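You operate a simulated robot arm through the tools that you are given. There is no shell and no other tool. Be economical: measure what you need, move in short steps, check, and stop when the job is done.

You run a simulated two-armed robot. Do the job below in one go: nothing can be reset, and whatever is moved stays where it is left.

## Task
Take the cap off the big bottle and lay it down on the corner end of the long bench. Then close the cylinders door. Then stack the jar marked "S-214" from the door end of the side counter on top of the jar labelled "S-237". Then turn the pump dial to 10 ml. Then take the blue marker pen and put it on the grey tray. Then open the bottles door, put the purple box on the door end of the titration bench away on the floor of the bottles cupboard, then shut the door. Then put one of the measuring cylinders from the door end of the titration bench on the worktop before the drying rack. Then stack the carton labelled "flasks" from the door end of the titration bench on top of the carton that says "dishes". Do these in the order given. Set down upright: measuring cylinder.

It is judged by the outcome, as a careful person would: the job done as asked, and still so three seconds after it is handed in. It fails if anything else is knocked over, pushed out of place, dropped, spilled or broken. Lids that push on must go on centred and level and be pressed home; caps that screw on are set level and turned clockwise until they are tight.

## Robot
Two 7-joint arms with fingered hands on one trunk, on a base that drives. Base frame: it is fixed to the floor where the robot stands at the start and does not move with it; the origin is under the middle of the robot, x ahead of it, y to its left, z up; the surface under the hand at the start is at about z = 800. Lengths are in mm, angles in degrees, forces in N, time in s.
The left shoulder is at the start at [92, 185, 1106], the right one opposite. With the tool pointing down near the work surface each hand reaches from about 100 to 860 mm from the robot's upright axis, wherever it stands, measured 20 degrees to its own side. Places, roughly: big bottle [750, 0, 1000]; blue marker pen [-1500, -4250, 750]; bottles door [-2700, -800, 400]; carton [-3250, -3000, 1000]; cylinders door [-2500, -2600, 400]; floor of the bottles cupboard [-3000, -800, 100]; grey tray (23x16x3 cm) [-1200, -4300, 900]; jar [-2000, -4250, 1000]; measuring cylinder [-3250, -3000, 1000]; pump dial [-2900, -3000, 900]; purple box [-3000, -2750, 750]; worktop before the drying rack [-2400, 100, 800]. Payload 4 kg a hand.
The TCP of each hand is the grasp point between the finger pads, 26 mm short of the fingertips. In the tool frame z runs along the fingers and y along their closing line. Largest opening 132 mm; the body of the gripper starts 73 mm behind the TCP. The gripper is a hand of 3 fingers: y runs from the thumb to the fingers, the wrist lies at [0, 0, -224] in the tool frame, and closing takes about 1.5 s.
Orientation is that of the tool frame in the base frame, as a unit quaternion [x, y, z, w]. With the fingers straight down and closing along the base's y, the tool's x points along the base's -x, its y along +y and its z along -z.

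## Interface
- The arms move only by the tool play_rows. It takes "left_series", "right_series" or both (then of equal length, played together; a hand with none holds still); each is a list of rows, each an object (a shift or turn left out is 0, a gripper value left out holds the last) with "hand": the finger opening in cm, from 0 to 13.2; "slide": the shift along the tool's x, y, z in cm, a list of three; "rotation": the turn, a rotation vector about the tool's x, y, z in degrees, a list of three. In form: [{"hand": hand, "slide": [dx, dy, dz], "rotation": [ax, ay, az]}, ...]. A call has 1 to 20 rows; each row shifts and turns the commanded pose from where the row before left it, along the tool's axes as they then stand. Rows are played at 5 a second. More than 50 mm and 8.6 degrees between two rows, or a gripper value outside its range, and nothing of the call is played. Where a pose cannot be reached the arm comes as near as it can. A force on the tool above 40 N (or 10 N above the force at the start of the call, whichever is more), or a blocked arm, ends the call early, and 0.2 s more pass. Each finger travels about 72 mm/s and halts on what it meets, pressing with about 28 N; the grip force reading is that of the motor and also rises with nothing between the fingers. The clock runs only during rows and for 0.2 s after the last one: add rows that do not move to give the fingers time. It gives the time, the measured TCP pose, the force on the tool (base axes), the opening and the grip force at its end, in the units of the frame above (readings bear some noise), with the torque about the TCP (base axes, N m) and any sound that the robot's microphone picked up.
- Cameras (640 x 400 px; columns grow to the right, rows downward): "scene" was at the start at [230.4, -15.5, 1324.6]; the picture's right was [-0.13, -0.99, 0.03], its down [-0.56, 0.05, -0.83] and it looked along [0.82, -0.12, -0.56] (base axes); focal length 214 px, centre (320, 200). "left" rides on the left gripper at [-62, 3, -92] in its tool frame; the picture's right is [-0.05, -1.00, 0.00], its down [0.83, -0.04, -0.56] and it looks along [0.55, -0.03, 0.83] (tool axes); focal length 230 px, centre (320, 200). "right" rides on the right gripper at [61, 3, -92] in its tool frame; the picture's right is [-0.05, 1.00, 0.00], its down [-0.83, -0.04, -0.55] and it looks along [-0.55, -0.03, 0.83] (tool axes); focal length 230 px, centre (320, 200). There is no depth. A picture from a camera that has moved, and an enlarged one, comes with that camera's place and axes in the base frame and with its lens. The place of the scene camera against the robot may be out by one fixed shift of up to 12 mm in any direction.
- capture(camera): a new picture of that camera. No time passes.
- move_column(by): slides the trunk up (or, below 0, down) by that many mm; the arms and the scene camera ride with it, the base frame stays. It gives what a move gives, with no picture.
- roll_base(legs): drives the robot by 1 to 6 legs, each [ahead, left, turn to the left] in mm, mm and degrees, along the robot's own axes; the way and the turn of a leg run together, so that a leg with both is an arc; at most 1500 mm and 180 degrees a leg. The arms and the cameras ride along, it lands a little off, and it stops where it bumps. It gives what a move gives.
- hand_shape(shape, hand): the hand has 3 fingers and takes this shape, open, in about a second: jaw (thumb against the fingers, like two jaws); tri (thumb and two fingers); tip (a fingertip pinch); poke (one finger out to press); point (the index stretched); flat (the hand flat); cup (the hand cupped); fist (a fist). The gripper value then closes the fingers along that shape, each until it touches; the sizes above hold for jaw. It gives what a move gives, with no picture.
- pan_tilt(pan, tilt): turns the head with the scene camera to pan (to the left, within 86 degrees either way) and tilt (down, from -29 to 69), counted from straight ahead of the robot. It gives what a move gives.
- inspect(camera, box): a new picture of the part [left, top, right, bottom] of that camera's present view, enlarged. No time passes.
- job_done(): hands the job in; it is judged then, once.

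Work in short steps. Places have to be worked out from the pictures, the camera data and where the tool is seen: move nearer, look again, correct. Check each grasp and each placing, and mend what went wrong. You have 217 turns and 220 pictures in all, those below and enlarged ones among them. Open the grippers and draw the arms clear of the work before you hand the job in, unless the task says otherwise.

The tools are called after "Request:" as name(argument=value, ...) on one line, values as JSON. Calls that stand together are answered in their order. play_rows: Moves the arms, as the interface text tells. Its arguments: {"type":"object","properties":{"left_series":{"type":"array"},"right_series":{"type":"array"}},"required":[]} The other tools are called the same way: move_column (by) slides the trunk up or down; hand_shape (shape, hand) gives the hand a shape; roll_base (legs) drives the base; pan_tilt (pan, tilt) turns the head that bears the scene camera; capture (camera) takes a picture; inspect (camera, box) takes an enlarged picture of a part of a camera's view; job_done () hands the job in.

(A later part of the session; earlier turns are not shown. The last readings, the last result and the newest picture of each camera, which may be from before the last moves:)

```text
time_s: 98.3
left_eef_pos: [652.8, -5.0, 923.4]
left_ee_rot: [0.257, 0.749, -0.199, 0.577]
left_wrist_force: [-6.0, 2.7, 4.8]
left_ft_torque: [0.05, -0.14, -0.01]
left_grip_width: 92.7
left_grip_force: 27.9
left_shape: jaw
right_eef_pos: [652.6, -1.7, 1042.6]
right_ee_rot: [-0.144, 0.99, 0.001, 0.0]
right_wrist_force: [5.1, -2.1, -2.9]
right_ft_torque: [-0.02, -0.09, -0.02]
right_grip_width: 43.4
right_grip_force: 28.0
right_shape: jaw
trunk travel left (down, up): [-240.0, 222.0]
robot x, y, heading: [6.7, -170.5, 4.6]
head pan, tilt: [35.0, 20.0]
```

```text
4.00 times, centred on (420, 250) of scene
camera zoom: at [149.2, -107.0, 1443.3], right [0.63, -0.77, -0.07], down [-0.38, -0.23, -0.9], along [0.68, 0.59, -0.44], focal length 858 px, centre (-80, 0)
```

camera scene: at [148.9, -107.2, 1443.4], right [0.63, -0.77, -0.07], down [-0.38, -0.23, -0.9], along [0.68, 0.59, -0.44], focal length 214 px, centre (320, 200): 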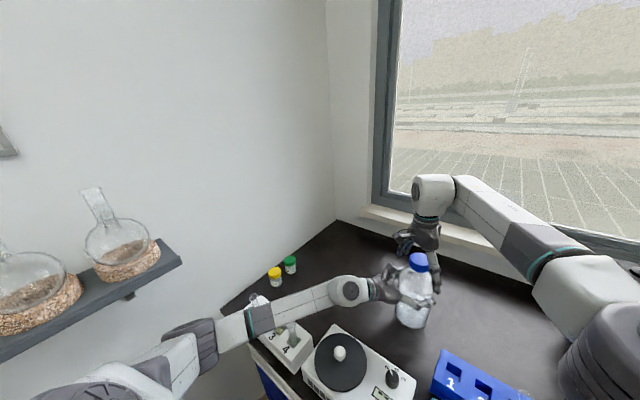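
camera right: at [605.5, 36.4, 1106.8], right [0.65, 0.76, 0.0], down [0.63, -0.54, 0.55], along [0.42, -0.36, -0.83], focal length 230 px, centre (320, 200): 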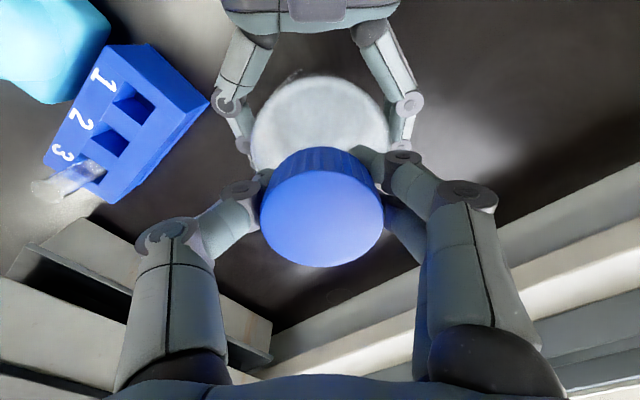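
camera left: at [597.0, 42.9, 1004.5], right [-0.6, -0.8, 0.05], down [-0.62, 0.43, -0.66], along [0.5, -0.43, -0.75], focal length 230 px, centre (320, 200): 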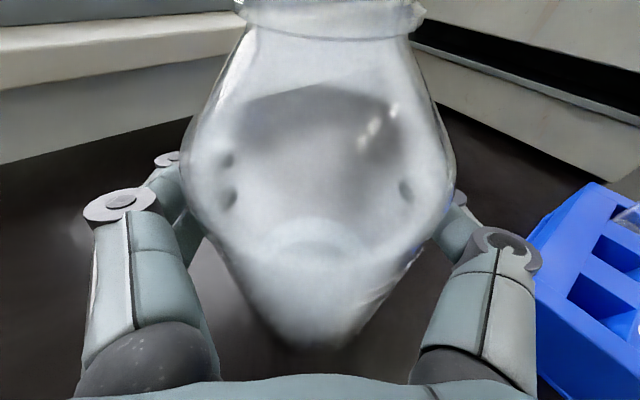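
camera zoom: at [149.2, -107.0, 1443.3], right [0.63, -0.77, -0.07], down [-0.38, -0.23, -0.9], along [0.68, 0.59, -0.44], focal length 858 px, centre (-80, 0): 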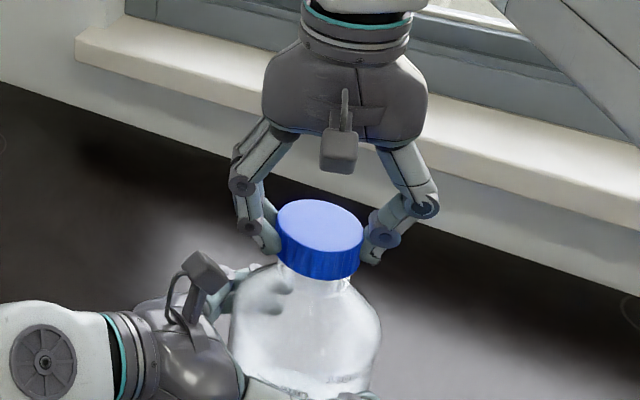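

The cap comes up with almost no force: it's free. I lift it clear.

Request:
play_rows(right_series=[{"slide": [0, 0, -1.5]}, {"slide": [0, 0, -2]}, {"slide": [0, 0, -2]}, {}])

Request:
capture(camera="scene")

Request:
capture(camera="right")

```text
time_s: 99.3
left_eef_pos: [653.1, -5.4, 922.5]
left_ee_rot: [0.257, 0.75, -0.199, 0.577]
left_wrist_force: [0.7, -0.5, 3.0]
left_ft_torque: [0.07, -0.1, 0.01]
left_grip_width: 92.4
left_grip_force: 28.2
left_shape: jaw
right_eef_pos: [649.0, 0.2, 1072.1]
right_ee_rot: [-0.15, 0.989, 0.001, 0.003]
right_wrist_force: [0.4, 0.1, -0.1]
right_ft_torque: [-0.01, -0.03, 0.02]
right_grip_width: 43.1
right_grip_force: 28.3
right_shape: jaw
right hand out of reach, approached as far as the arm can: row 2, 3
trunk travel left (down, up): [-240.0, 222.0]
robot x, y, heading: [7.7, -169.1, 4.2]
head pan, tilt: [35.0, 20.0]
```

```text
165 pictures are left
camera scene: at [149.3, -107.1, 1443.3], right [0.63, -0.77, -0.07], down [-0.38, -0.23, -0.9], along [0.68, 0.59, -0.44], focal length 214 px, centre (320, 200)
```

scene: 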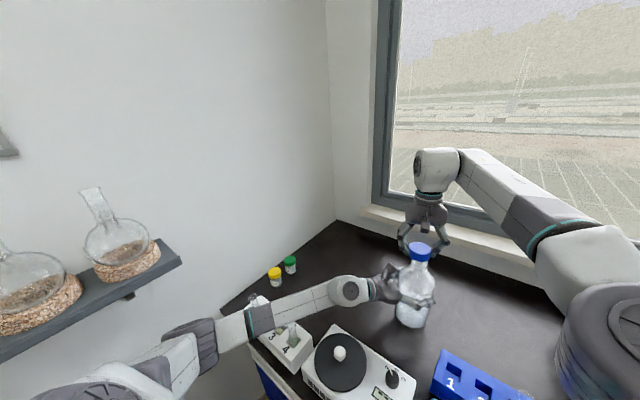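

```text
164 pictures are left
camera right: at [590.4, -16.7, 1163.5], right [-0.25, 0.97, 0.0], down [0.8, 0.21, 0.56], along [0.54, 0.14, -0.83], focal length 230 px, centre (320, 200)
```

right: 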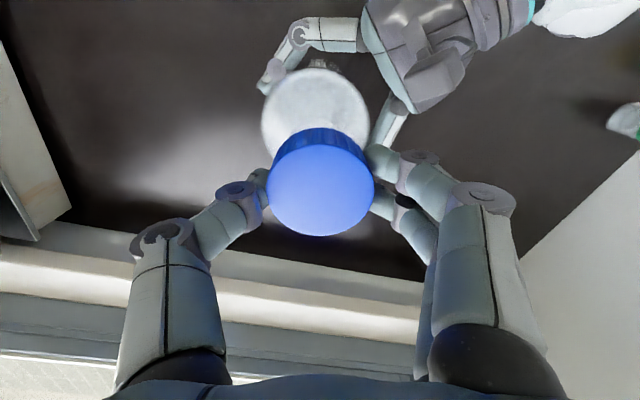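

The cap is off and in the right hand. I carry it to the free patch right of the bottle, at height first.

Request:
play_rows(right_series=[{"slide": [0.94, -3.1, 0]}, {"slide": [0.94, -3.1, 0]}, {"slide": [0.94, -3.1, 0]}, {"slide": [0.94, -3.1, 0]}, {}])

Request:
capture(camera="right")

```text
time_s: 100.5
left_eef_pos: [653.5, -3.9, 922.4]
left_ee_rot: [0.257, 0.75, -0.199, 0.577]
left_wrist_force: [0.0, 0.0, 2.2]
left_ft_torque: [0.07, -0.12, 0.07]
left_grip_width: 92.6
left_grip_force: 28.0
left_shape: jaw
right_eef_pos: [647.4, -128.3, 1072.4]
right_ee_rot: [-0.144, 0.99, 0.0, 0.0]
right_wrist_force: [-0.5, 0.2, 0.1]
right_ft_torque: [0.01, 0.0, 0.0]
right_grip_width: 43.6
right_grip_force: 27.6
right_shape: jaw
trunk travel left (down, up): [-240.0, 222.0]
robot x, y, heading: [9.2, -169.1, 4.3]
head pan, tilt: [35.0, 20.0]
```

```text
163 pictures are left
camera right: at [588.4, -144.9, 1163.9], right [-0.24, 0.97, 0.0], down [0.81, 0.2, 0.56], along [0.54, 0.13, -0.83], focal length 230 px, centre (320, 200)
```

right: 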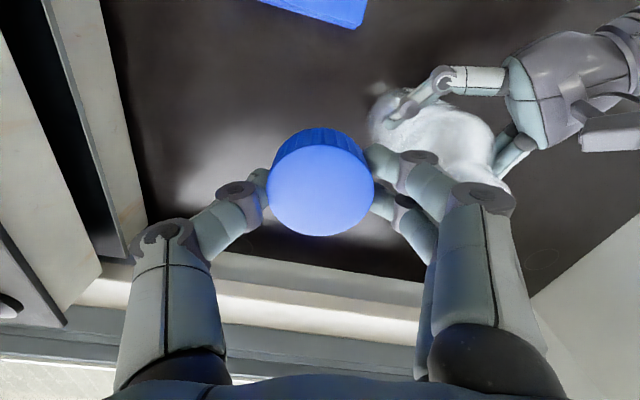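

I move another 45 mm right to keep away from the held bottle, then lower.

Request:
play_rows(right_series=[{"slide": [0.6, -2.1, 0]}, {"slide": [0.6, -2.1, 0]}, {"slide": [0, 0, 4.5]}, {"slide": [0, 0, 4.5]}, {"slide": [0, 0, 4.5]}, {"slide": [0, 0, 4.5]}, {"slide": [0, 0, 4.5]}, {}])

Request:
capture(camera="right")

Request:
inspect(camera="scene", box=[380, 200, 640, 362])

```text
time_s: 102.3
left_eef_pos: [653.1, -4.7, 923.4]
left_ee_rot: [0.257, 0.749, -0.199, 0.577]
left_wrist_force: [-0.1, 0.2, 1.2]
left_ft_torque: [0.06, -0.13, 0.0]
left_grip_width: 92.6
left_grip_force: 28.1
left_shape: jaw
right_eef_pos: [647.2, -173.5, 844.4]
right_ee_rot: [-0.145, 0.989, -0.001, 0.0]
right_wrist_force: [0.8, -0.7, -0.5]
right_ft_torque: [-0.04, 0.02, -0.02]
right_grip_width: 43.4
right_grip_force: 28.0
right_shape: jaw
trunk travel left (down, up): [-240.0, 222.0]
robot x, y, heading: [3.6, -166.8, 4.2]
head pan, tilt: [35.0, 20.0]
```

```text
162 pictures are left
camera right: at [587.6, -188.3, 937.3], right [-0.24, 0.97, 0.0], down [0.81, 0.2, 0.56], along [0.54, 0.13, -0.83], focal length 230 px, centre (320, 200)
```

right: 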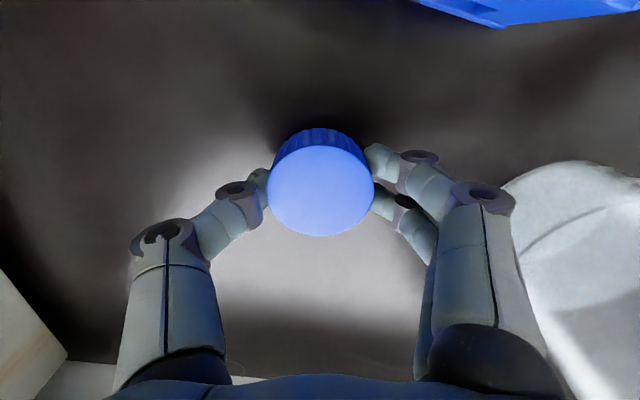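

```text
2.46 times, centred on (510, 281) of scene
camera zoom: at [149.2, -107.2, 1443.4], right [0.63, -0.77, -0.07], down [-0.38, -0.23, -0.9], along [0.68, 0.59, -0.44], focal length 528 px, centre (-148, 1)
```

zoom: 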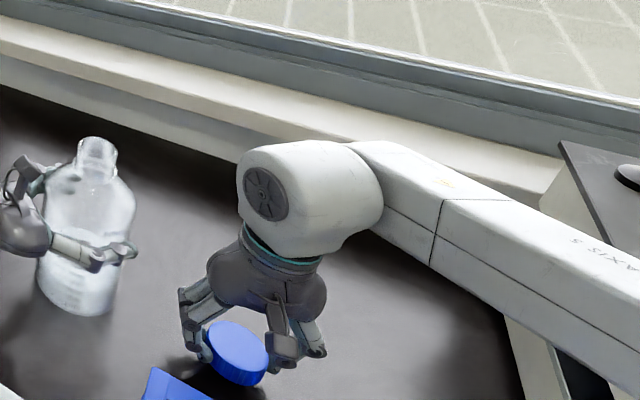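

Now I lower in small steps until it touches.

Request:
play_rows(right_series=[{"slide": [0, 0, 0.5]}, {"slide": [0, 0, 0.5]}, {"slide": [0, 0, 0.3]}, {}])

```text
time_s: 103.3
left_eef_pos: [652.3, -3.8, 922.1]
left_ee_rot: [0.257, 0.75, -0.199, 0.577]
left_wrist_force: [0.2, -0.4, 0.9]
left_ft_torque: [0.06, -0.08, 0.0]
left_grip_width: 92.5
left_grip_force: 27.6
left_shape: jaw
right_eef_pos: [649.2, -172.1, 832.9]
right_ee_rot: [-0.146, 0.989, 0.0, -0.001]
right_wrist_force: [-0.5, 0.7, -0.5]
right_ft_torque: [-0.02, 0.01, 0.01]
right_grip_width: 43.3
right_grip_force: 27.7
right_shape: jaw
trunk travel left (down, up): [-240.0, 222.0]
robot x, y, heading: [4.2, -164.6, 4.4]
head pan, tilt: [35.0, 20.0]
```

Request:
play_rows(right_series=[{"slide": [0, 0, 0.25]}, {}, {"slide": [0, 0, 0.25]}, {}, {"slide": [0, 0, 0.2]}, {}])

```text
time_s: 104.7
left_eef_pos: [652.9, -4.3, 923.3]
left_ee_rot: [0.257, 0.75, -0.199, 0.577]
left_wrist_force: [1.9, -0.7, -0.5]
left_ft_torque: [0.08, -0.04, -0.02]
left_grip_width: 92.7
left_grip_force: 28.3
left_shape: jaw
right_eef_pos: [649.5, -172.6, 828.6]
right_ee_rot: [-0.144, 0.99, 0.001, 0.001]
right_wrist_force: [-0.9, 0.8, 9.6]
right_ft_torque: [0.08, 0.01, -0.05]
right_grip_width: 43.5
right_grip_force: 28.4
right_shape: jaw
trunk travel left (down, up): [-240.0, 222.0]
robot x, y, heading: [6.2, -166.3, 4.3]
head pan, tilt: [35.0, 20.0]
```

Touching at TCP 828.6. I release and rise with the right hand, and open the left hand.

Request:
play_rows(right_series=[{"hand": 9}, {}, {}, {"slide": [0, 0, -4.5]}, {"slide": [0, 0, -4.5]}, {"slide": [0, 0, -4.5]}, {"slide": [0, 0, -4.5]}, {"slide": [0, 0, -4.5]}, {}], left_series=[{}, {}, {}, {"hand": 13.2}, {}, {}, {}, {}, {}])

Request:
capture(camera="right")

```text
time_s: 106.7
left_eef_pos: [654.1, -4.9, 922.8]
left_ee_rot: [0.257, 0.75, -0.199, 0.577]
left_wrist_force: [0.2, 0.1, 0.0]
left_ft_torque: [0.0, -0.03, -0.01]
left_grip_width: 131.9
left_grip_force: 0.0
left_shape: jaw
right_eef_pos: [648.6, -173.3, 1055.6]
right_ee_rot: [-0.144, 0.99, -0.001, -0.002]
right_wrist_force: [0.3, -0.5, 0.0]
right_ft_torque: [0.0, 0.0, 0.0]
right_grip_width: 89.9
right_grip_force: 0.0
right_shape: jaw
trunk travel left (down, up): [-240.0, 222.0]
robot x, y, heading: [4.4, -164.9, 4.3]
head pan, tilt: [35.0, 20.0]
```

```text
160 pictures are left
camera right: at [589.1, -189.5, 1146.9], right [-0.24, 0.97, 0.0], down [0.81, 0.2, 0.55], along [0.54, 0.13, -0.83], focal length 230 px, centre (320, 200)
```

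right: 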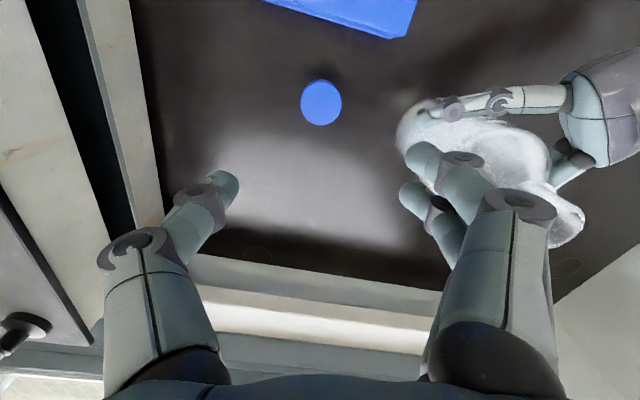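

Cap sits at (650, -174). I raise the left hand off the bottle, retract the right hand, then shift the base 70 mm right so the left arm gets a clean line to the cap.

Request:
play_rows(right_series=[{"slide": [3.66, -2.46, -2.4]}, {"slide": [3.66, -2.46, -2.4]}, {"slide": [3.66, -2.46, -2.4]}, {"slide": [3.66, -2.46, -2.4]}, {"slide": [3.66, -2.46, -2.4]}, {}], left_series=[{"slide": [-3.58, 0, -0.95]}, {"slide": [-3.58, 0, -0.95]}, {"slide": [-3.58, 0, -0.95]}, {"slide": [-3.58, 0, -0.95]}, {"slide": [-3.58, 0, -0.95]}, {"slide": [-2.2, 0, -0.6]}])

Request:
roll_base(legs=[[0, -70, 0]])

Request:
capture(camera="scene")

```text
refused: row 1 steps farther than a row can; nothing moved
```

```text
time_s: 107.8
left_eef_pos: [657.5, -73.2, 921.3]
left_ee_rot: [0.257, 0.749, -0.199, 0.577]
left_wrist_force: [-0.3, 0.0, 0.0]
left_ft_torque: [0.0, 0.02, -0.01]
left_grip_width: 132.2
left_grip_force: 0.1
left_shape: jaw
right_eef_pos: [654.0, -241.8, 1055.3]
right_ee_rot: [-0.145, 0.989, 0.0, 0.0]
right_wrist_force: [-0.2, -0.1, -0.3]
right_ft_torque: [0.03, 0.02, 0.01]
right_grip_width: 89.6
right_grip_force: 0.0
right_shape: jaw
trunk travel left (down, up): [-240.0, 222.0]
robot x, y, heading: [12.3, -237.0, 4.1]
head pan, tilt: [35.0, 20.0]
```

```text
159 pictures are left
camera scene: at [154.2, -175.9, 1443.3], right [0.63, -0.77, -0.07], down [-0.38, -0.23, -0.9], along [0.68, 0.59, -0.44], focal length 214 px, centre (320, 200)
```

scene: 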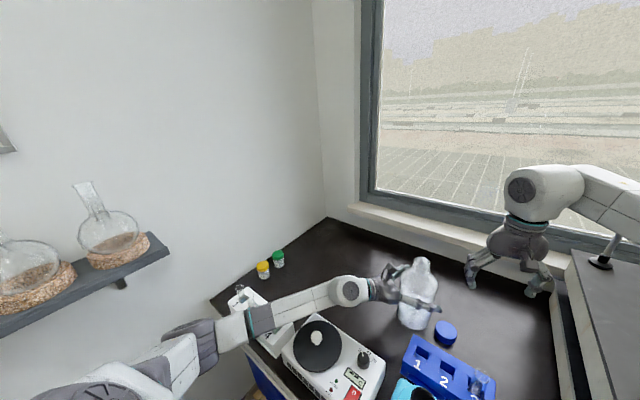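

My lift was refused (step too long), yet the base moved, so the open bottle got pushed right while still upright. I must put it back: first grip it again.

Request:
play_rows(left_series=[{"hand": 8}, {}, {}, {}, {}, {}, {}])

Request:
capture(camera="left")

Request:
inspect(camera="scene", box=[340, 230, 500, 330])

```text
time_s: 109.3
left_eef_pos: [658.1, -72.2, 922.7]
left_ee_rot: [0.256, 0.75, -0.199, 0.577]
left_wrist_force: [-1.3, -1.1, 0.2]
left_ft_torque: [0.04, -0.05, 0.01]
left_grip_width: 92.1
left_grip_force: 28.2
left_shape: jaw
right_eef_pos: [653.0, -242.6, 1054.3]
right_ee_rot: [-0.146, 0.989, 0.0, 0.0]
right_wrist_force: [-0.2, 0.2, -0.2]
right_ft_torque: [0.01, -0.01, -0.02]
right_grip_width: 89.7
right_grip_force: 0.1
right_shape: jaw
trunk travel left (down, up): [-240.0, 222.0]
robot x, y, heading: [14.5, -237.3, 4.3]
head pan, tilt: [35.0, 20.0]
```

```text
158 pictures are left
camera left: at [602.1, -25.2, 1003.5], right [-0.6, -0.8, 0.05], down [-0.62, 0.42, -0.66], along [0.5, -0.43, -0.75], focal length 230 px, centre (320, 200)
```

left: 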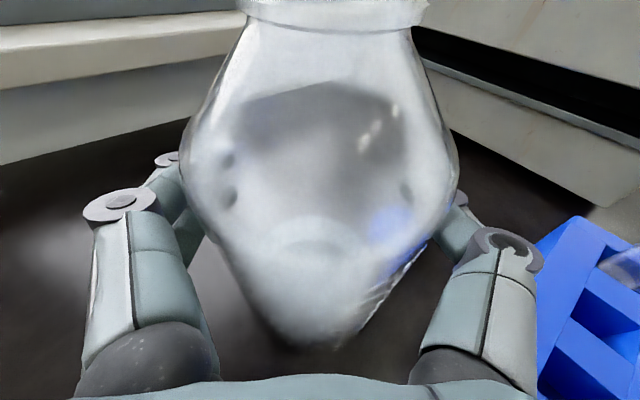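

```text
4.00 times, centred on (420, 280) of scene
camera zoom: at [154.5, -175.9, 1443.3], right [0.63, -0.77, -0.07], down [-0.38, -0.23, -0.9], along [0.68, 0.59, -0.44], focal length 858 px, centre (-80, -120)
```

zoom: 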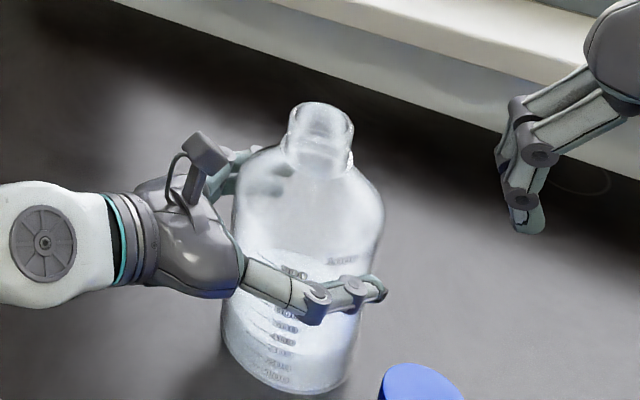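

Bottle is upright and gripped. I lift it slightly with the trunk.

Request:
move_column(by=20)

```text
time_s: 110.0
left_eef_pos: [658.1, -73.3, 940.0]
left_ee_rot: [0.256, 0.751, -0.199, 0.575]
left_wrist_force: [1.5, 0.3, -8.7]
left_ft_torque: [0.03, 0.0, -0.01]
left_grip_width: 92.2
left_grip_force: 28.2
left_shape: jaw
right_eef_pos: [654.5, -240.7, 1074.0]
right_ee_rot: [-0.145, 0.989, 0.0, 0.0]
right_wrist_force: [-0.5, 0.2, -0.9]
right_ft_torque: [-0.03, -0.01, 0.0]
right_grip_width: 89.5
right_grip_force: 0.1
right_shape: jaw
trunk travel left (down, up): [-260.0, 202.0]
robot x, y, heading: [12.7, -233.5, 4.4]
head pan, tilt: [35.0, 20.0]
```

It is lifted (about 9 N). I drive back 71 mm left.

Request:
roll_base(legs=[[3, 71, 0]])

```text
time_s: 111.0
left_eef_pos: [655.1, -3.3, 941.8]
left_ee_rot: [0.257, 0.75, -0.199, 0.576]
left_wrist_force: [0.0, 0.4, -8.9]
left_ft_torque: [-0.02, 0.03, -0.03]
left_grip_width: 92.2
left_grip_force: 28.2
left_shape: jaw
right_eef_pos: [651.4, -172.1, 1074.2]
right_ee_rot: [-0.145, 0.989, 0.0, -0.001]
right_wrist_force: [0.1, -0.2, 0.7]
right_ft_torque: [-0.02, 0.01, -0.01]
right_grip_width: 89.8
right_grip_force: 0.0
right_shape: jaw
trunk travel left (down, up): [-260.0, 202.0]
robot x, y, heading: [10.3, -165.6, 4.4]
head pan, tilt: [35.0, 20.0]
```

Back over its old place (655, -3). I lower it by 18 mm to the bench.

Request:
move_column(by=-19)

```text
time_s: 111.7
left_eef_pos: [655.5, -4.0, 924.8]
left_ee_rot: [0.258, 0.749, -0.199, 0.577]
left_wrist_force: [0.5, 1.5, -7.5]
left_ft_torque: [0.01, 0.01, 0.0]
left_grip_width: 91.9
left_grip_force: 28.1
left_shape: jaw
right_eef_pos: [650.9, -173.5, 1056.8]
right_ee_rot: [-0.144, 0.99, 0.0, 0.001]
right_wrist_force: [-0.2, 0.6, 0.3]
right_ft_torque: [-0.01, -0.01, -0.01]
right_grip_width: 89.7
right_grip_force: 0.1
right_shape: jaw
trunk travel left (down, up): [-241.0, 221.0]
robot x, y, heading: [9.7, -169.5, 4.4]
head pan, tilt: [35.0, 20.0]
```

Request:
move_column(by=-3)

```text
time_s: 112.2
left_eef_pos: [654.3, -5.0, 923.2]
left_ee_rot: [0.258, 0.748, -0.198, 0.578]
left_wrist_force: [1.3, -0.2, -6.0]
left_ft_torque: [0.01, -0.01, 0.04]
left_grip_width: 92.1
left_grip_force: 27.8
left_shape: jaw
right_eef_pos: [649.9, -173.6, 1054.1]
right_ee_rot: [-0.145, 0.989, 0.001, 0.001]
right_wrist_force: [0.6, -0.1, -0.7]
right_ft_torque: [0.0, 0.0, 0.02]
right_grip_width: 89.6
right_grip_force: 0.1
right_shape: jaw
trunk travel left (down, up): [-238.0, 224.0]
robot x, y, heading: [12.3, -169.3, 4.2]
head pan, tilt: [35.0, 20.0]
```

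Request:
move_column(by=-4)

```text
time_s: 112.8
left_eef_pos: [653.8, -4.0, 921.6]
left_ee_rot: [0.258, 0.747, -0.198, 0.579]
left_wrist_force: [3.5, -0.3, 3.8]
left_ft_torque: [-0.14, 0.06, 0.05]
left_grip_width: 92.1
left_grip_force: 27.7
left_shape: jaw
right_eef_pos: [649.9, -174.3, 1051.3]
right_ee_rot: [-0.145, 0.989, 0.001, 0.001]
right_wrist_force: [-0.3, 0.1, -0.5]
right_ft_torque: [0.01, -0.03, 0.0]
right_grip_width: 89.7
right_grip_force: 0.1
right_shape: jaw
trunk travel left (down, up): [-234.0, 228.0]
robot x, y, heading: [7.9, -164.4, 4.7]
head pan, tilt: [35.0, 20.0]
```

It stands on the bench. I open and rise with valid step sizes, and retract the right hand.

Request:
play_rows(left_series=[{"hand": 13.2}, {}, {}, {"slide": [-3.58, 0, -0.95]}, {"slide": [-3.58, 0, -0.95]}, {"slide": [-3.58, 0, -0.95]}, {"slide": [-3.58, 0, -0.95]}, {"slide": [-3.58, 0, -0.95]}, {"slide": [-2.2, 0, -0.6]}, {}], right_series=[{"slide": [2.6, -1.8, -1.7]}, {"slide": [2.6, -1.8, -1.7]}, {"slide": [2.6, -1.8, -1.7]}, {"slide": [2.6, -1.8, -1.7]}, {"slide": [2.6, -1.8, -1.7]}, {"slide": [2.6, -1.8, -1.7]}, {}, {}, {}, {}])

Request:
capture(camera="scene")

Request:
capture(camera="left")

```text
time_s: 115.0
left_eef_pos: [657.0, -2.9, 1123.1]
left_ee_rot: [0.257, 0.75, -0.199, 0.576]
left_wrist_force: [0.6, 0.8, 1.0]
left_ft_torque: [-0.03, -0.02, -0.01]
left_grip_width: 132.0
left_grip_force: 0.0
left_shape: jaw
right_eef_pos: [531.4, -319.6, 1151.3]
right_ee_rot: [-0.145, 0.989, 0.001, 0.0]
right_wrist_force: [-0.8, -0.5, -0.4]
right_ft_torque: [-0.01, -0.01, 0.01]
right_grip_width: 89.9
right_grip_force: 0.0
right_shape: jaw
trunk travel left (down, up): [-234.0, 228.0]
robot x, y, heading: [7.6, -163.9, 4.3]
head pan, tilt: [35.0, 20.0]
```

```text
156 pictures are left
camera scene: at [156.2, -105.4, 1436.1], right [0.63, -0.77, -0.08], down [-0.39, -0.23, -0.89], along [0.67, 0.59, -0.44], focal length 214 px, centre (320, 200)
```

scene: 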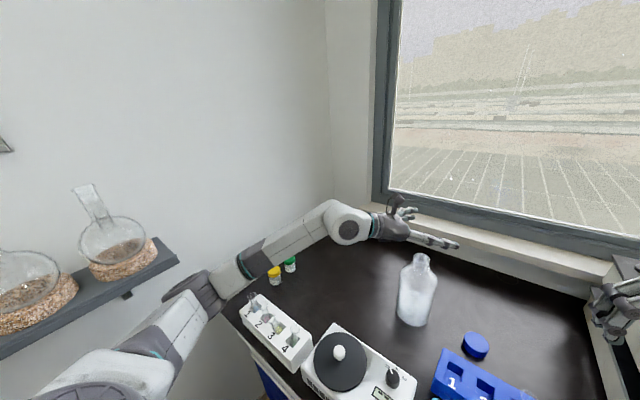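

```text
155 pictures are left
camera left: at [601.4, 45.1, 1204.8], right [-0.6, -0.8, 0.05], down [-0.62, 0.43, -0.66], along [0.5, -0.43, -0.75], focal length 230 px, centre (320, 200)
```

left: 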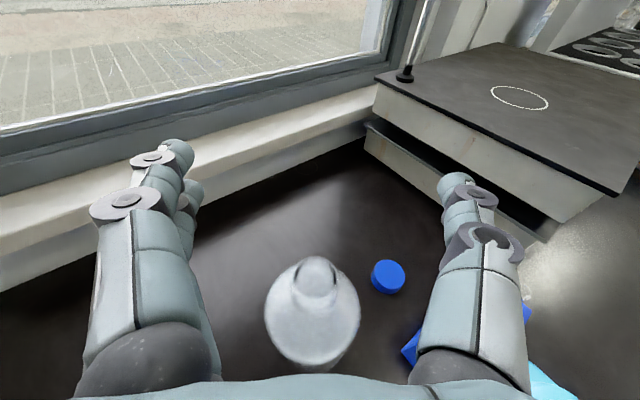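

Bottle restored, cap in place. I turn the left hand to point down above the bottle.

Request:
play_rows(left_series=[{"rotation": [-2.49, 7.21, -3.22]}, {"rotation": [-2.49, 7.21, -3.22]}, {"rotation": [-2.49, 7.21, -3.22]}, {"rotation": [-2.49, 7.21, -3.22]}, {"rotation": [-2.49, 7.21, -3.22]}, {"rotation": [-2.49, 7.21, -3.22]}, {"rotation": [-2.49, 7.21, -3.22]}, {"rotation": [-2.49, 7.21, -3.22]}, {"rotation": [-2.49, 7.21, -3.22]}, {"rotation": [-2.49, 7.21, -3.22]}, {}])

```text
time_s: 117.3
left_eef_pos: [655.5, -3.1, 1123.0]
left_ee_rot: [0.0, 1.0, 0.0, -0.001]
left_wrist_force: [0.6, 0.3, 0.2]
left_ft_torque: [0.01, 0.01, 0.02]
left_grip_width: 131.9
left_grip_force: 0.0
left_shape: jaw
right_eef_pos: [532.9, -319.3, 1152.9]
right_ee_rot: [-0.144, 0.99, 0.0, 0.0]
right_wrist_force: [0.3, -0.2, -0.3]
right_ft_torque: [-0.05, 0.02, 0.02]
right_grip_width: 89.6
right_grip_force: 0.1
right_shape: jaw
trunk travel left (down, up): [-234.0, 228.0]
robot x, y, heading: [9.9, -164.5, 4.7]
head pan, tilt: [35.0, 20.0]
```

Request:
roll_base(legs=[[0, -100, 0]])

Request:
capture(camera="left")

```text
time_s: 118.5
left_eef_pos: [662.5, -102.5, 1123.9]
left_ee_rot: [0.0, 1.0, -0.002, 0.0]
left_wrist_force: [0.1, 0.6, -0.3]
left_ft_torque: [0.02, -0.02, 0.01]
left_grip_width: 132.0
left_grip_force: 0.0
left_shape: jaw
right_eef_pos: [539.3, -417.3, 1151.1]
right_ee_rot: [-0.146, 0.989, 0.001, 0.0]
right_wrist_force: [0.0, 0.5, 0.0]
right_ft_torque: [0.0, 0.0, 0.0]
right_grip_width: 89.6
right_grip_force: 0.0
right_shape: jaw
trunk travel left (down, up): [-234.0, 228.0]
robot x, y, heading: [22.5, -264.3, 4.4]
head pan, tilt: [35.0, 20.0]
```

```text
154 pictures are left
camera left: at [724.8, -98.5, 1214.5], right [0.05, -1.0, 0.0], down [-0.83, -0.04, 0.55], along [-0.55, -0.03, -0.83], focal length 230 px, centre (320, 200)
```

left: 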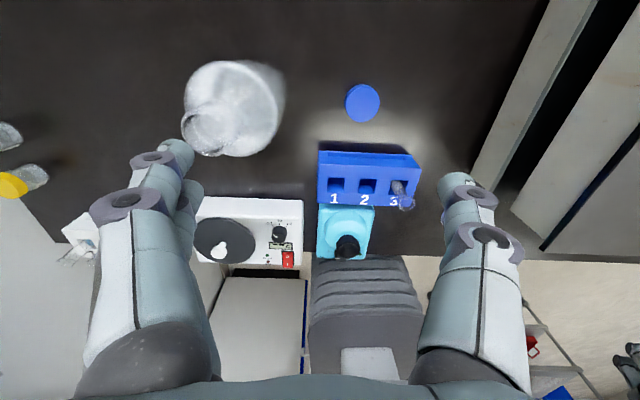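

Cap at (652, -172). I centre over it with a 9 cm opening and go down.

Request:
play_rows(left_series=[{"hand": 10, "slide": [0.5, -3.5, 0]}, {"slide": [0.6, -3.5, 0]}, {"slide": [0, 0, 4.4]}, {"slide": [0, 0, 4.4]}, {"slide": [0, 0, 4.4]}, {"slide": [0, 0, 4.4]}, {"slide": [0, 0, 4.4]}, {"slide": [0, 0, 4.4]}, {}])

Request:
capture(camera="left")

Request:
capture(camera="scene")

```text
time_s: 120.5
left_eef_pos: [654.5, -170.4, 859.4]
left_ee_rot: [-0.001, 1.0, -0.001, 0.002]
left_wrist_force: [0.5, -0.5, 0.3]
left_ft_torque: [-0.03, 0.01, 0.02]
left_grip_width: 100.1
left_grip_force: 0.0
left_shape: jaw
right_eef_pos: [540.0, -417.3, 1152.5]
right_ee_rot: [-0.145, 0.989, -0.001, 0.0]
right_wrist_force: [0.1, -0.4, 0.0]
right_ft_torque: [-0.02, 0.0, 0.0]
right_grip_width: 89.7
right_grip_force: 0.1
right_shape: jaw
trunk travel left (down, up): [-234.0, 228.0]
robot x, y, heading: [17.0, -265.4, 4.3]
head pan, tilt: [35.0, 20.0]
```

```text
153 pictures are left
camera left: at [716.7, -167.5, 950.8], right [0.05, -1.0, 0.0], down [-0.83, -0.04, 0.55], along [-0.55, -0.03, -0.83], focal length 230 px, centre (320, 200)
```

left: 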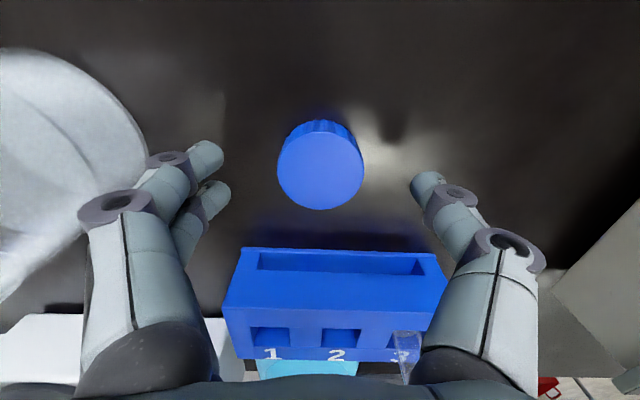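

```text
152 pictures are left
camera scene: at [163.3, -204.7, 1436.3], right [0.63, -0.77, -0.08], down [-0.39, -0.23, -0.89], along [0.67, 0.59, -0.44], focal length 214 px, centre (320, 200)
```

scene: 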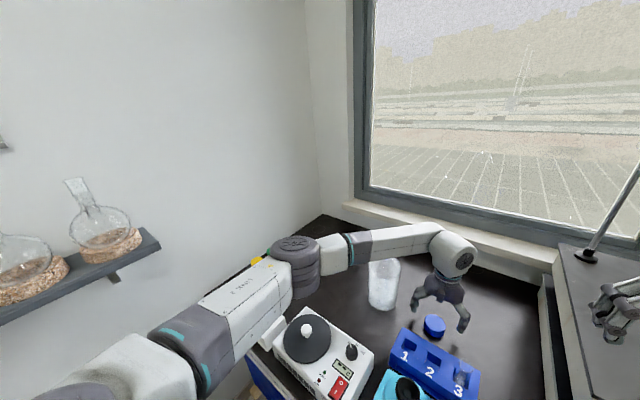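

Aligned. I lower the last 30 mm and close.

Request:
play_rows(left_series=[{"slide": [0.1, 0, 1.5]}, {"slide": [0, 0, 1.2]}, {"slide": [0, 0, 0.3]}, {}, {"hand": 3}, {}, {}, {}, {}, {}])

Request:
capture(camera="left")

```text
time_s: 122.7
left_eef_pos: [651.0, -171.1, 830.1]
left_ee_rot: [0.0, 1.0, -0.001, 0.0]
left_wrist_force: [-0.2, 0.8, 0.0]
left_ft_torque: [0.02, 0.02, 0.01]
left_grip_width: 42.3
left_grip_force: 27.8
left_shape: jaw
right_eef_pos: [540.4, -418.0, 1152.0]
right_ee_rot: [-0.145, 0.989, 0.0, 0.001]
right_wrist_force: [-0.2, 0.7, 1.3]
right_ft_torque: [-0.01, 0.0, 0.01]
right_grip_width: 89.7
right_grip_force: 0.1
right_shape: jaw
trunk travel left (down, up): [-234.0, 228.0]
robot x, y, heading: [14.7, -263.2, 4.5]
head pan, tilt: [35.0, 20.0]
```

```text
151 pictures are left
camera left: at [713.2, -168.0, 921.2], right [0.05, -1.0, 0.0], down [-0.83, -0.04, 0.55], along [-0.55, -0.03, -0.83], focal length 230 px, centre (320, 200)
```

left: 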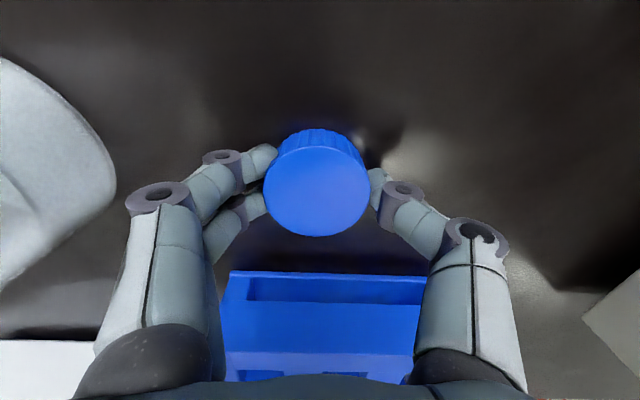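

Cap held. I lift it to z 1100.

Request:
play_rows(left_series=[{"slide": [0, 0, -4.5]}, {"slide": [0, 0, -4.5]}, {"slide": [0, 0, -4.5]}, {"slide": [0, 0, -4.5]}, {"slide": [0, 0, -4.5]}, {"slide": [0, 0, -4.5]}, {}])

Request:
capture(camera="left")

```text
time_s: 124.3
left_eef_pos: [650.9, -171.4, 1100.5]
left_ee_rot: [0.0, 1.0, -0.001, 0.0]
left_wrist_force: [-0.6, 0.4, -0.8]
left_ft_torque: [0.01, -0.02, 0.02]
left_grip_width: 42.4
left_grip_force: 28.2
left_shape: jaw
right_eef_pos: [541.1, -418.3, 1151.3]
right_ee_rot: [-0.145, 0.989, 0.0, -0.001]
right_wrist_force: [0.6, 0.0, -0.2]
right_ft_torque: [0.0, -0.02, 0.0]
right_grip_width: 89.8
right_grip_force: 0.1
right_shape: jaw
trunk travel left (down, up): [-234.0, 228.0]
robot x, y, heading: [15.5, -268.7, 4.3]
head pan, tilt: [35.0, 20.0]
```

```text
150 pictures are left
camera left: at [713.5, -168.2, 1192.5], right [0.05, -1.0, 0.0], down [-0.83, -0.04, 0.56], along [-0.55, -0.03, -0.83], focal length 230 px, centre (320, 200)
```

left: 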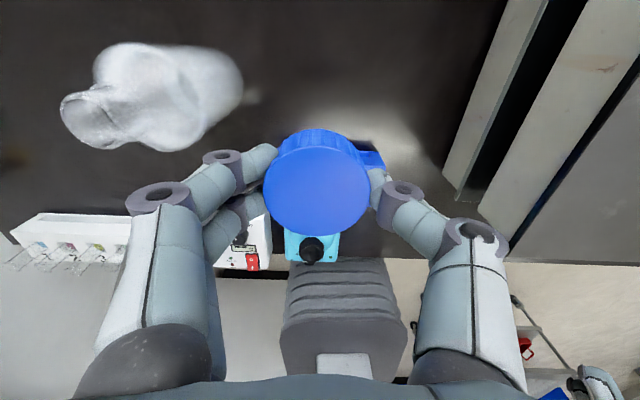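

I carry it over the bottle (clear by ~50 mm) to the left side.

Request:
play_rows(left_series=[{"slide": [-0.4, 4.3, 0]}, {"slide": [-0.4, 4.3, 0]}, {"slide": [-0.4, 4.3, 0]}, {"slide": [-0.4, 4.3, 0]}, {"slide": [-0.4, 4.3, 0]}, {"slide": [-0.4, 4.3, 0]}, {"slide": [-0.4, 4.3, 0]}, {"slide": [-0.4, 4.3, 0]}, {}])

Request:
roll_base(legs=[[0, 180, 0]])

Request:
capture(camera="scene")

```text
time_s: 126.3
left_eef_pos: [682.5, 174.7, 1099.1]
left_ee_rot: [-0.001, 1.0, 0.0, 0.0]
left_wrist_force: [0.4, 0.4, -0.3]
left_ft_torque: [0.02, -0.01, 0.01]
left_grip_width: 42.1
left_grip_force: 28.2
left_shape: jaw
right_eef_pos: [541.2, -418.4, 1150.7]
right_ee_rot: [-0.146, 0.989, 0.0, 0.001]
right_wrist_force: [-0.1, 0.2, 0.2]
right_ft_torque: [0.01, 0.0, 0.04]
right_grip_width: 89.8
right_grip_force: 0.0
right_shape: jaw
trunk travel left (down, up): [-234.0, 228.0]
robot x, y, heading: [14.3, -263.4, 4.4]
head pan, tilt: [35.0, 20.0]
```

```text
time_s: 127.8
left_eef_pos: [669.9, 355.0, 1099.8]
left_ee_rot: [0.0, 1.0, -0.001, 0.002]
left_wrist_force: [-0.1, 0.1, 0.2]
left_ft_torque: [-0.01, -0.03, 0.0]
left_grip_width: 42.3
left_grip_force: 27.5
left_shape: jaw
right_eef_pos: [527.1, -238.3, 1152.4]
right_ee_rot: [-0.144, 0.99, -0.001, 0.0]
right_wrist_force: [-0.7, 0.4, -0.2]
right_ft_torque: [0.01, 0.01, 0.0]
right_grip_width: 90.0
right_grip_force: 0.1
right_shape: jaw
trunk travel left (down, up): [-234.0, 228.0]
robot x, y, heading: [5.0, -83.5, 4.4]
head pan, tilt: [35.0, 20.0]
```

```text
149 pictures are left
camera scene: at [149.9, -23.4, 1436.2], right [0.63, -0.77, -0.08], down [-0.39, -0.23, -0.89], along [0.67, 0.59, -0.44], focal length 214 px, centre (320, 200)
```

scene: 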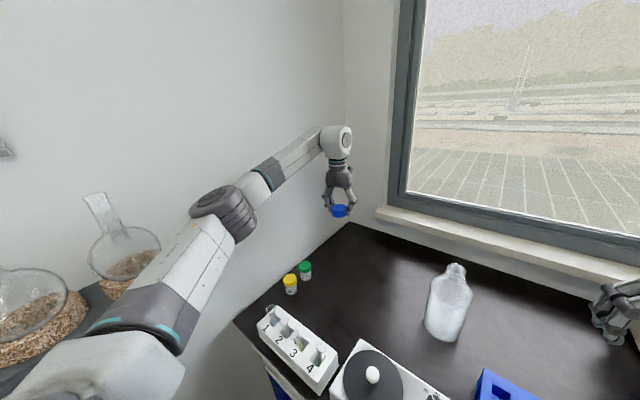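

I lower the trunk by 90 mm, then extend toward the corner.

Request:
move_column(by=-90)

Request:
play_rows(left_series=[{"slide": [-3, 0, 2.5]}, {"slide": [-3, 0, 2.5]}, {"slide": [-3, 0.5, 2.5]}, {"slide": [-3, 0.5, 2.5]}, {"slide": [-2, 0.5, 2.5]}, {}])

Request:
capture(camera="scene")

Request:
capture(camera="left")

```text
time_s: 129.1
left_eef_pos: [668.0, 355.2, 1009.7]
left_ee_rot: [0.0, 1.0, -0.001, 0.002]
left_wrist_force: [0.5, -0.2, 0.0]
left_ft_torque: [-0.01, -0.04, -0.02]
left_grip_width: 42.3
left_grip_force: 28.6
left_shape: jaw
right_eef_pos: [524.8, -236.3, 1062.6]
right_ee_rot: [-0.144, 0.99, 0.0, 0.001]
right_wrist_force: [0.2, -0.3, -0.2]
right_ft_torque: [-0.01, -0.02, 0.0]
right_grip_width: 89.8
right_grip_force: 0.0
right_shape: jaw
trunk travel left (down, up): [-144.0, 318.0]
robot x, y, heading: [1.8, -85.7, 4.4]
head pan, tilt: [35.0, 20.0]
```

```text
time_s: 130.5
left_eef_pos: [768.2, 360.9, 922.4]
left_ee_rot: [0.002, 1.0, -0.001, 0.0]
left_wrist_force: [0.3, -0.2, -0.1]
left_ft_torque: [0.0, 0.01, -0.02]
left_grip_width: 42.2
left_grip_force: 27.9
left_shape: jaw
left hand out of reach, approached as far as the arm can: row 4, 5
right_eef_pos: [527.5, -237.5, 1061.7]
right_ee_rot: [-0.145, 0.989, 0.0, -0.001]
right_wrist_force: [-1.3, -0.5, -0.8]
right_ft_torque: [0.01, -0.01, 0.03]
right_grip_width: 89.7
right_grip_force: 0.0
right_shape: jaw
trunk travel left (down, up): [-144.0, 318.0]
robot x, y, heading: [3.0, -83.5, 4.2]
head pan, tilt: [35.0, 20.0]
```

```text
148 pictures are left
camera scene: at [219.3, -18.3, 1320.4], right [0.61, -0.77, -0.15], down [-0.49, -0.23, -0.84], along [0.61, 0.59, -0.53], focal length 214 px, centre (320, 200)
```

scene: 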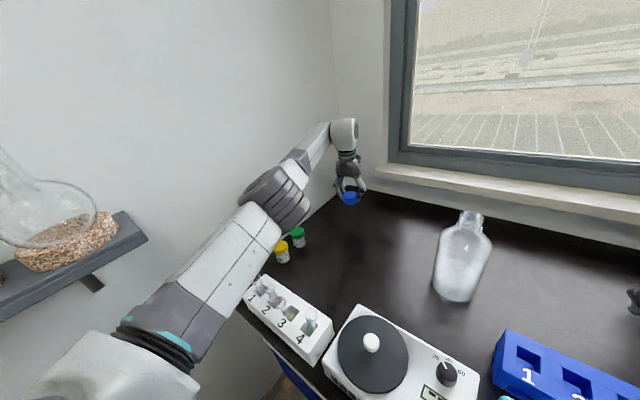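

```text
147 pictures are left
camera left: at [830.5, 364.2, 1013.6], right [0.05, -1.0, 0.0], down [-0.83, -0.04, 0.56], along [-0.55, -0.03, -0.83], focal length 230 px, centre (320, 200)
```

left: 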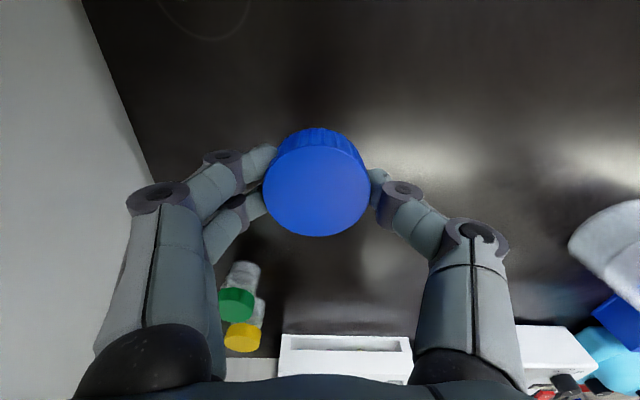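

The faint corner circle is at (850, 447). There is room to the wall, so I drive 20 mm ahead and 75 mm left.

Request:
roll_base(legs=[[20, 75, 0]])

Request:
play_rows(left_series=[{"slide": [-1.5, 0, 1.5]}, {"slide": [-1.5, 0, 1.5]}, {"slide": [-1.5, 0, 1.5]}, {}])

```text
time_s: 131.5
left_eef_pos: [781.9, 438.9, 922.4]
left_ee_rot: [0.003, 1.0, -0.001, 0.0]
left_wrist_force: [-0.3, 0.3, 0.0]
left_ft_torque: [-0.03, -0.01, -0.01]
left_grip_width: 42.2
left_grip_force: 27.9
left_shape: jaw
right_eef_pos: [540.6, -159.9, 1061.3]
right_ee_rot: [-0.144, 0.99, -0.001, -0.001]
right_wrist_force: [0.1, 1.0, -1.2]
right_ft_torque: [-0.04, 0.03, 0.0]
right_grip_width: 89.9
right_grip_force: 0.0
right_shape: jaw
trunk travel left (down, up): [-144.0, 318.0]
robot x, y, heading: [16.0, -9.5, 4.3]
head pan, tilt: [35.0, 20.0]
```

```text
time_s: 132.5
left_eef_pos: [782.3, 435.9, 908.7]
left_ee_rot: [0.001, 1.0, -0.001, 0.0]
left_wrist_force: [0.8, -0.3, 0.9]
left_ft_torque: [0.01, 0.0, -0.03]
left_grip_width: 42.0
left_grip_force: 27.9
left_shape: jaw
left hand out of reach, approached as far as the arm can: row 1, 2, 3
right_eef_pos: [541.2, -161.2, 1061.3]
right_ee_rot: [-0.144, 0.99, 0.0, 0.0]
right_wrist_force: [0.2, 0.6, -0.5]
right_ft_torque: [0.0, -0.01, -0.01]
right_grip_width: 89.7
right_grip_force: 0.1
right_shape: jaw
trunk travel left (down, up): [-144.0, 318.0]
robot x, y, heading: [16.6, -8.2, 4.4]
head pan, tilt: [35.0, 20.0]
```

I try another 25 mm ahead.

Request:
roll_base(legs=[[25, 0, 0]])

```text
time_s: 133.5
left_eef_pos: [802.2, 437.8, 905.9]
left_ee_rot: [0.002, 1.0, -0.001, -0.002]
left_wrist_force: [0.2, -0.4, 0.7]
left_ft_torque: [0.0, 0.01, -0.03]
left_grip_width: 42.3
left_grip_force: 27.6
left_shape: jaw
right_eef_pos: [563.4, -159.1, 1058.5]
right_ee_rot: [-0.144, 0.99, 0.0, -0.002]
right_wrist_force: [0.1, -0.5, 0.3]
right_ft_torque: [-0.03, 0.02, 0.01]
right_grip_width: 90.0
right_grip_force: 0.1
right_shape: jaw
trunk travel left (down, up): [-144.0, 318.0]
robot x, y, heading: [35.0, -6.0, 4.4]
head pan, tilt: [35.0, 20.0]
stopped in leg 1: the robot was blocked; the commanded pose is now the measured one
```

At the bench's edge now, with the hand at (802, 438), 50 mm from the circle. I lower the cap.

Request:
play_rows(left_series=[{"slide": [0.4, 0, 3]}, {"slide": [0, 0, 3]}, {"slide": [0, 0, 0.8]}, {}, {"slide": [0, 0, 0.4]}, {}])

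Request:
capture(camera="left")

```text
time_s: 134.9
left_eef_pos: [796.8, 438.3, 837.1]
left_ee_rot: [0.002, 1.0, -0.001, 0.0]
left_wrist_force: [0.4, -0.5, -0.2]
left_ft_torque: [-0.01, 0.0, -0.03]
left_grip_width: 41.8
left_grip_force: 27.9
left_shape: jaw
right_eef_pos: [559.6, -160.3, 1061.5]
right_ee_rot: [-0.144, 0.99, 0.0, 0.0]
right_wrist_force: [-0.1, -0.1, 0.2]
right_ft_torque: [-0.01, 0.02, -0.01]
right_grip_width: 89.9
right_grip_force: 0.0
right_shape: jaw
trunk travel left (down, up): [-144.0, 318.0]
robot x, y, heading: [39.2, -4.2, 4.2]
head pan, tilt: [35.0, 20.0]
```

```text
146 pictures are left
camera left: at [858.6, 441.5, 927.3], right [0.05, -1.0, 0.0], down [-0.83, -0.04, 0.55], along [-0.55, -0.03, -0.83], focal length 230 px, centre (320, 200)
```

left: 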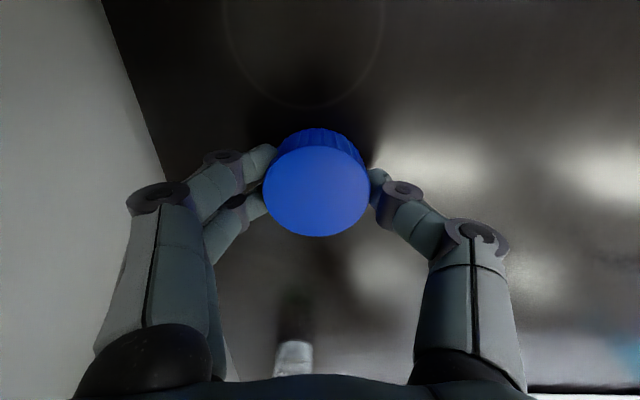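

Near the circle. I lower the remaining few mm until contact.

Request:
play_rows(left_series=[{"slide": [0, 0, 0.4]}, {}, {"slide": [0, 0, 0.3]}, {}, {"slide": [0, 0, 0.3]}, {}])

```text
time_s: 136.3
left_eef_pos: [796.9, 437.7, 828.3]
left_ee_rot: [0.002, 1.0, 0.0, 0.001]
left_wrist_force: [3.3, 0.8, 8.2]
left_ft_torque: [0.05, -0.07, 0.01]
left_grip_width: 41.9
left_grip_force: 28.0
left_shape: jaw
right_eef_pos: [559.8, -158.6, 1062.3]
right_ee_rot: [-0.144, 0.99, -0.001, 0.001]
right_wrist_force: [0.9, -0.9, 0.0]
right_ft_torque: [0.04, 0.02, -0.02]
right_grip_width: 90.1
right_grip_force: 0.1
right_shape: jaw
trunk travel left (down, up): [-144.0, 318.0]
robot x, y, heading: [36.6, -4.3, 4.2]
head pan, tilt: [35.0, 20.0]
```

Contact. I release and rise while drawing back.

Request:
play_rows(left_series=[{"hand": 8}, {}, {}, {"slide": [0, 0, -4]}, {"slide": [0.5, 0, -4]}, {"slide": [2.5, -1, -4]}, {"slide": [2.5, -1, -4]}, {"slide": [2.5, -1, -4]}, {"slide": [2.5, -1, -4]}, {}])

Request:
capture(camera="scene")

Request:
capture(camera="left")

```text
time_s: 138.7
left_eef_pos: [709.1, 373.4, 1063.9]
left_ee_rot: [0.012, 1.0, 0.003, -0.007]
left_wrist_force: [0.5, -0.8, -0.2]
left_ft_torque: [0.0, -0.02, 0.0]
left_grip_width: 79.7
left_grip_force: 0.0
left_shape: jaw
right_eef_pos: [569.9, -174.6, 1054.8]
right_ee_rot: [-0.139, 0.99, 0.005, -0.004]
right_wrist_force: [-0.7, -0.6, 0.5]
right_ft_torque: [0.0, 0.0, -0.03]
right_grip_width: 89.7
right_grip_force: 0.1
right_shape: jaw
trunk travel left (down, up): [-144.0, 318.0]
robot x, y, heading: [32.4, -5.2, 3.6]
head pan, tilt: [35.0, 20.0]
stopped in row 10 (left hand): the arm was blocked; the commanded pose is now the measured one
```

```text
145 pictures are left
camera scene: at [267.4, 46.8, 1318.7], right [0.6, -0.78, -0.16], down [-0.51, -0.22, -0.83], along [0.62, 0.58, -0.53], focal length 214 px, centre (320, 200)
```

scene: 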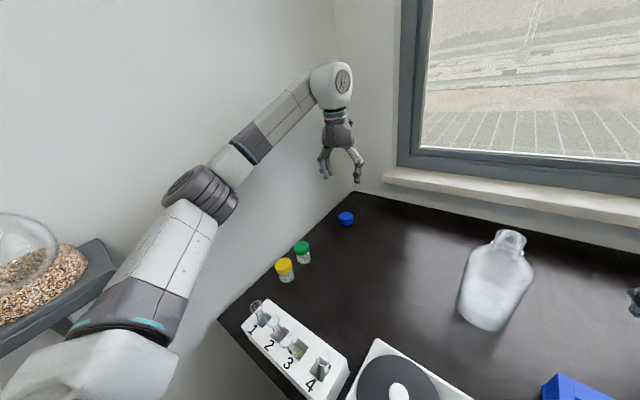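

```text
144 pictures are left
camera left: at [772.6, 374.8, 1153.4], right [0.03, -1.0, -0.01], down [-0.82, -0.03, 0.57], along [-0.57, -0.01, -0.82], focal length 230 px, centre (320, 200)
```

left: 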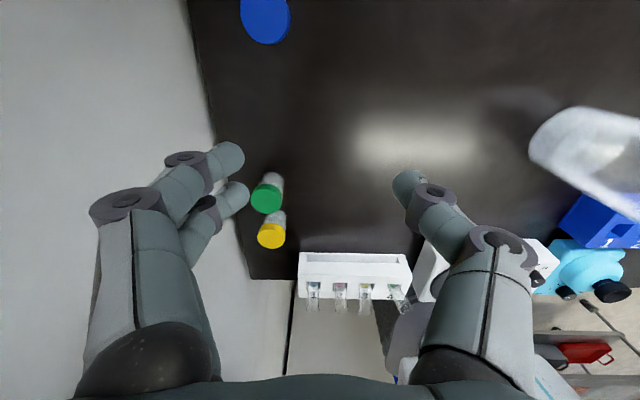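

The cap lies at the corner. The elbow touches the wall, so I drive right and back out, then look over the room.

Request:
roll_base(legs=[[-20, -150, 0], [-500, 0, 0]])

Request:
capture(camera="scene")

```text
time_s: 142.6
left_eef_pos: [183.3, 203.7, 1069.5]
left_ee_rot: [0.006, 1.0, -0.002, 0.0]
left_wrist_force: [-0.9, 0.7, 0.0]
left_ft_torque: [0.0, -0.03, 0.0]
left_grip_width: 79.5
left_grip_force: 0.1
left_shape: jaw
right_eef_pos: [47.2, -348.5, 1061.2]
right_ee_rot: [-0.14, 0.99, 0.0, 0.0]
right_wrist_force: [-0.2, 0.5, 0.9]
right_ft_torque: [0.03, -0.02, 0.03]
right_grip_width: 90.0
right_grip_force: 0.1
right_shape: jaw
trunk travel left (down, up): [-144.0, 318.0]
robot x, y, heading: [-472.0, -189.7, 4.0]
head pan, tilt: [35.0, 20.0]
```

```text
143 pictures are left
camera scene: at [-258.7, -126.6, 1320.4], right [0.61, -0.78, -0.15], down [-0.5, -0.23, -0.84], along [0.62, 0.58, -0.53], focal length 214 px, centre (320, 200)
```

scene: 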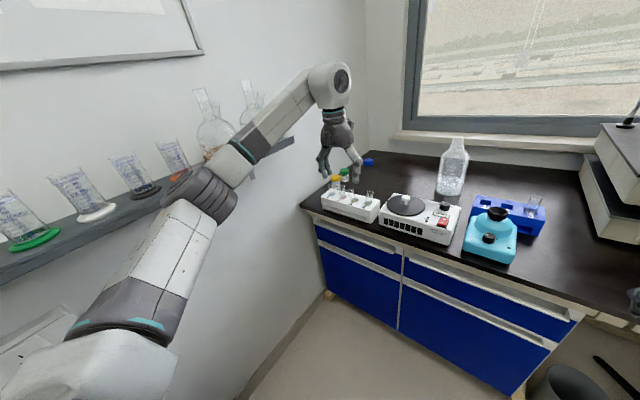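

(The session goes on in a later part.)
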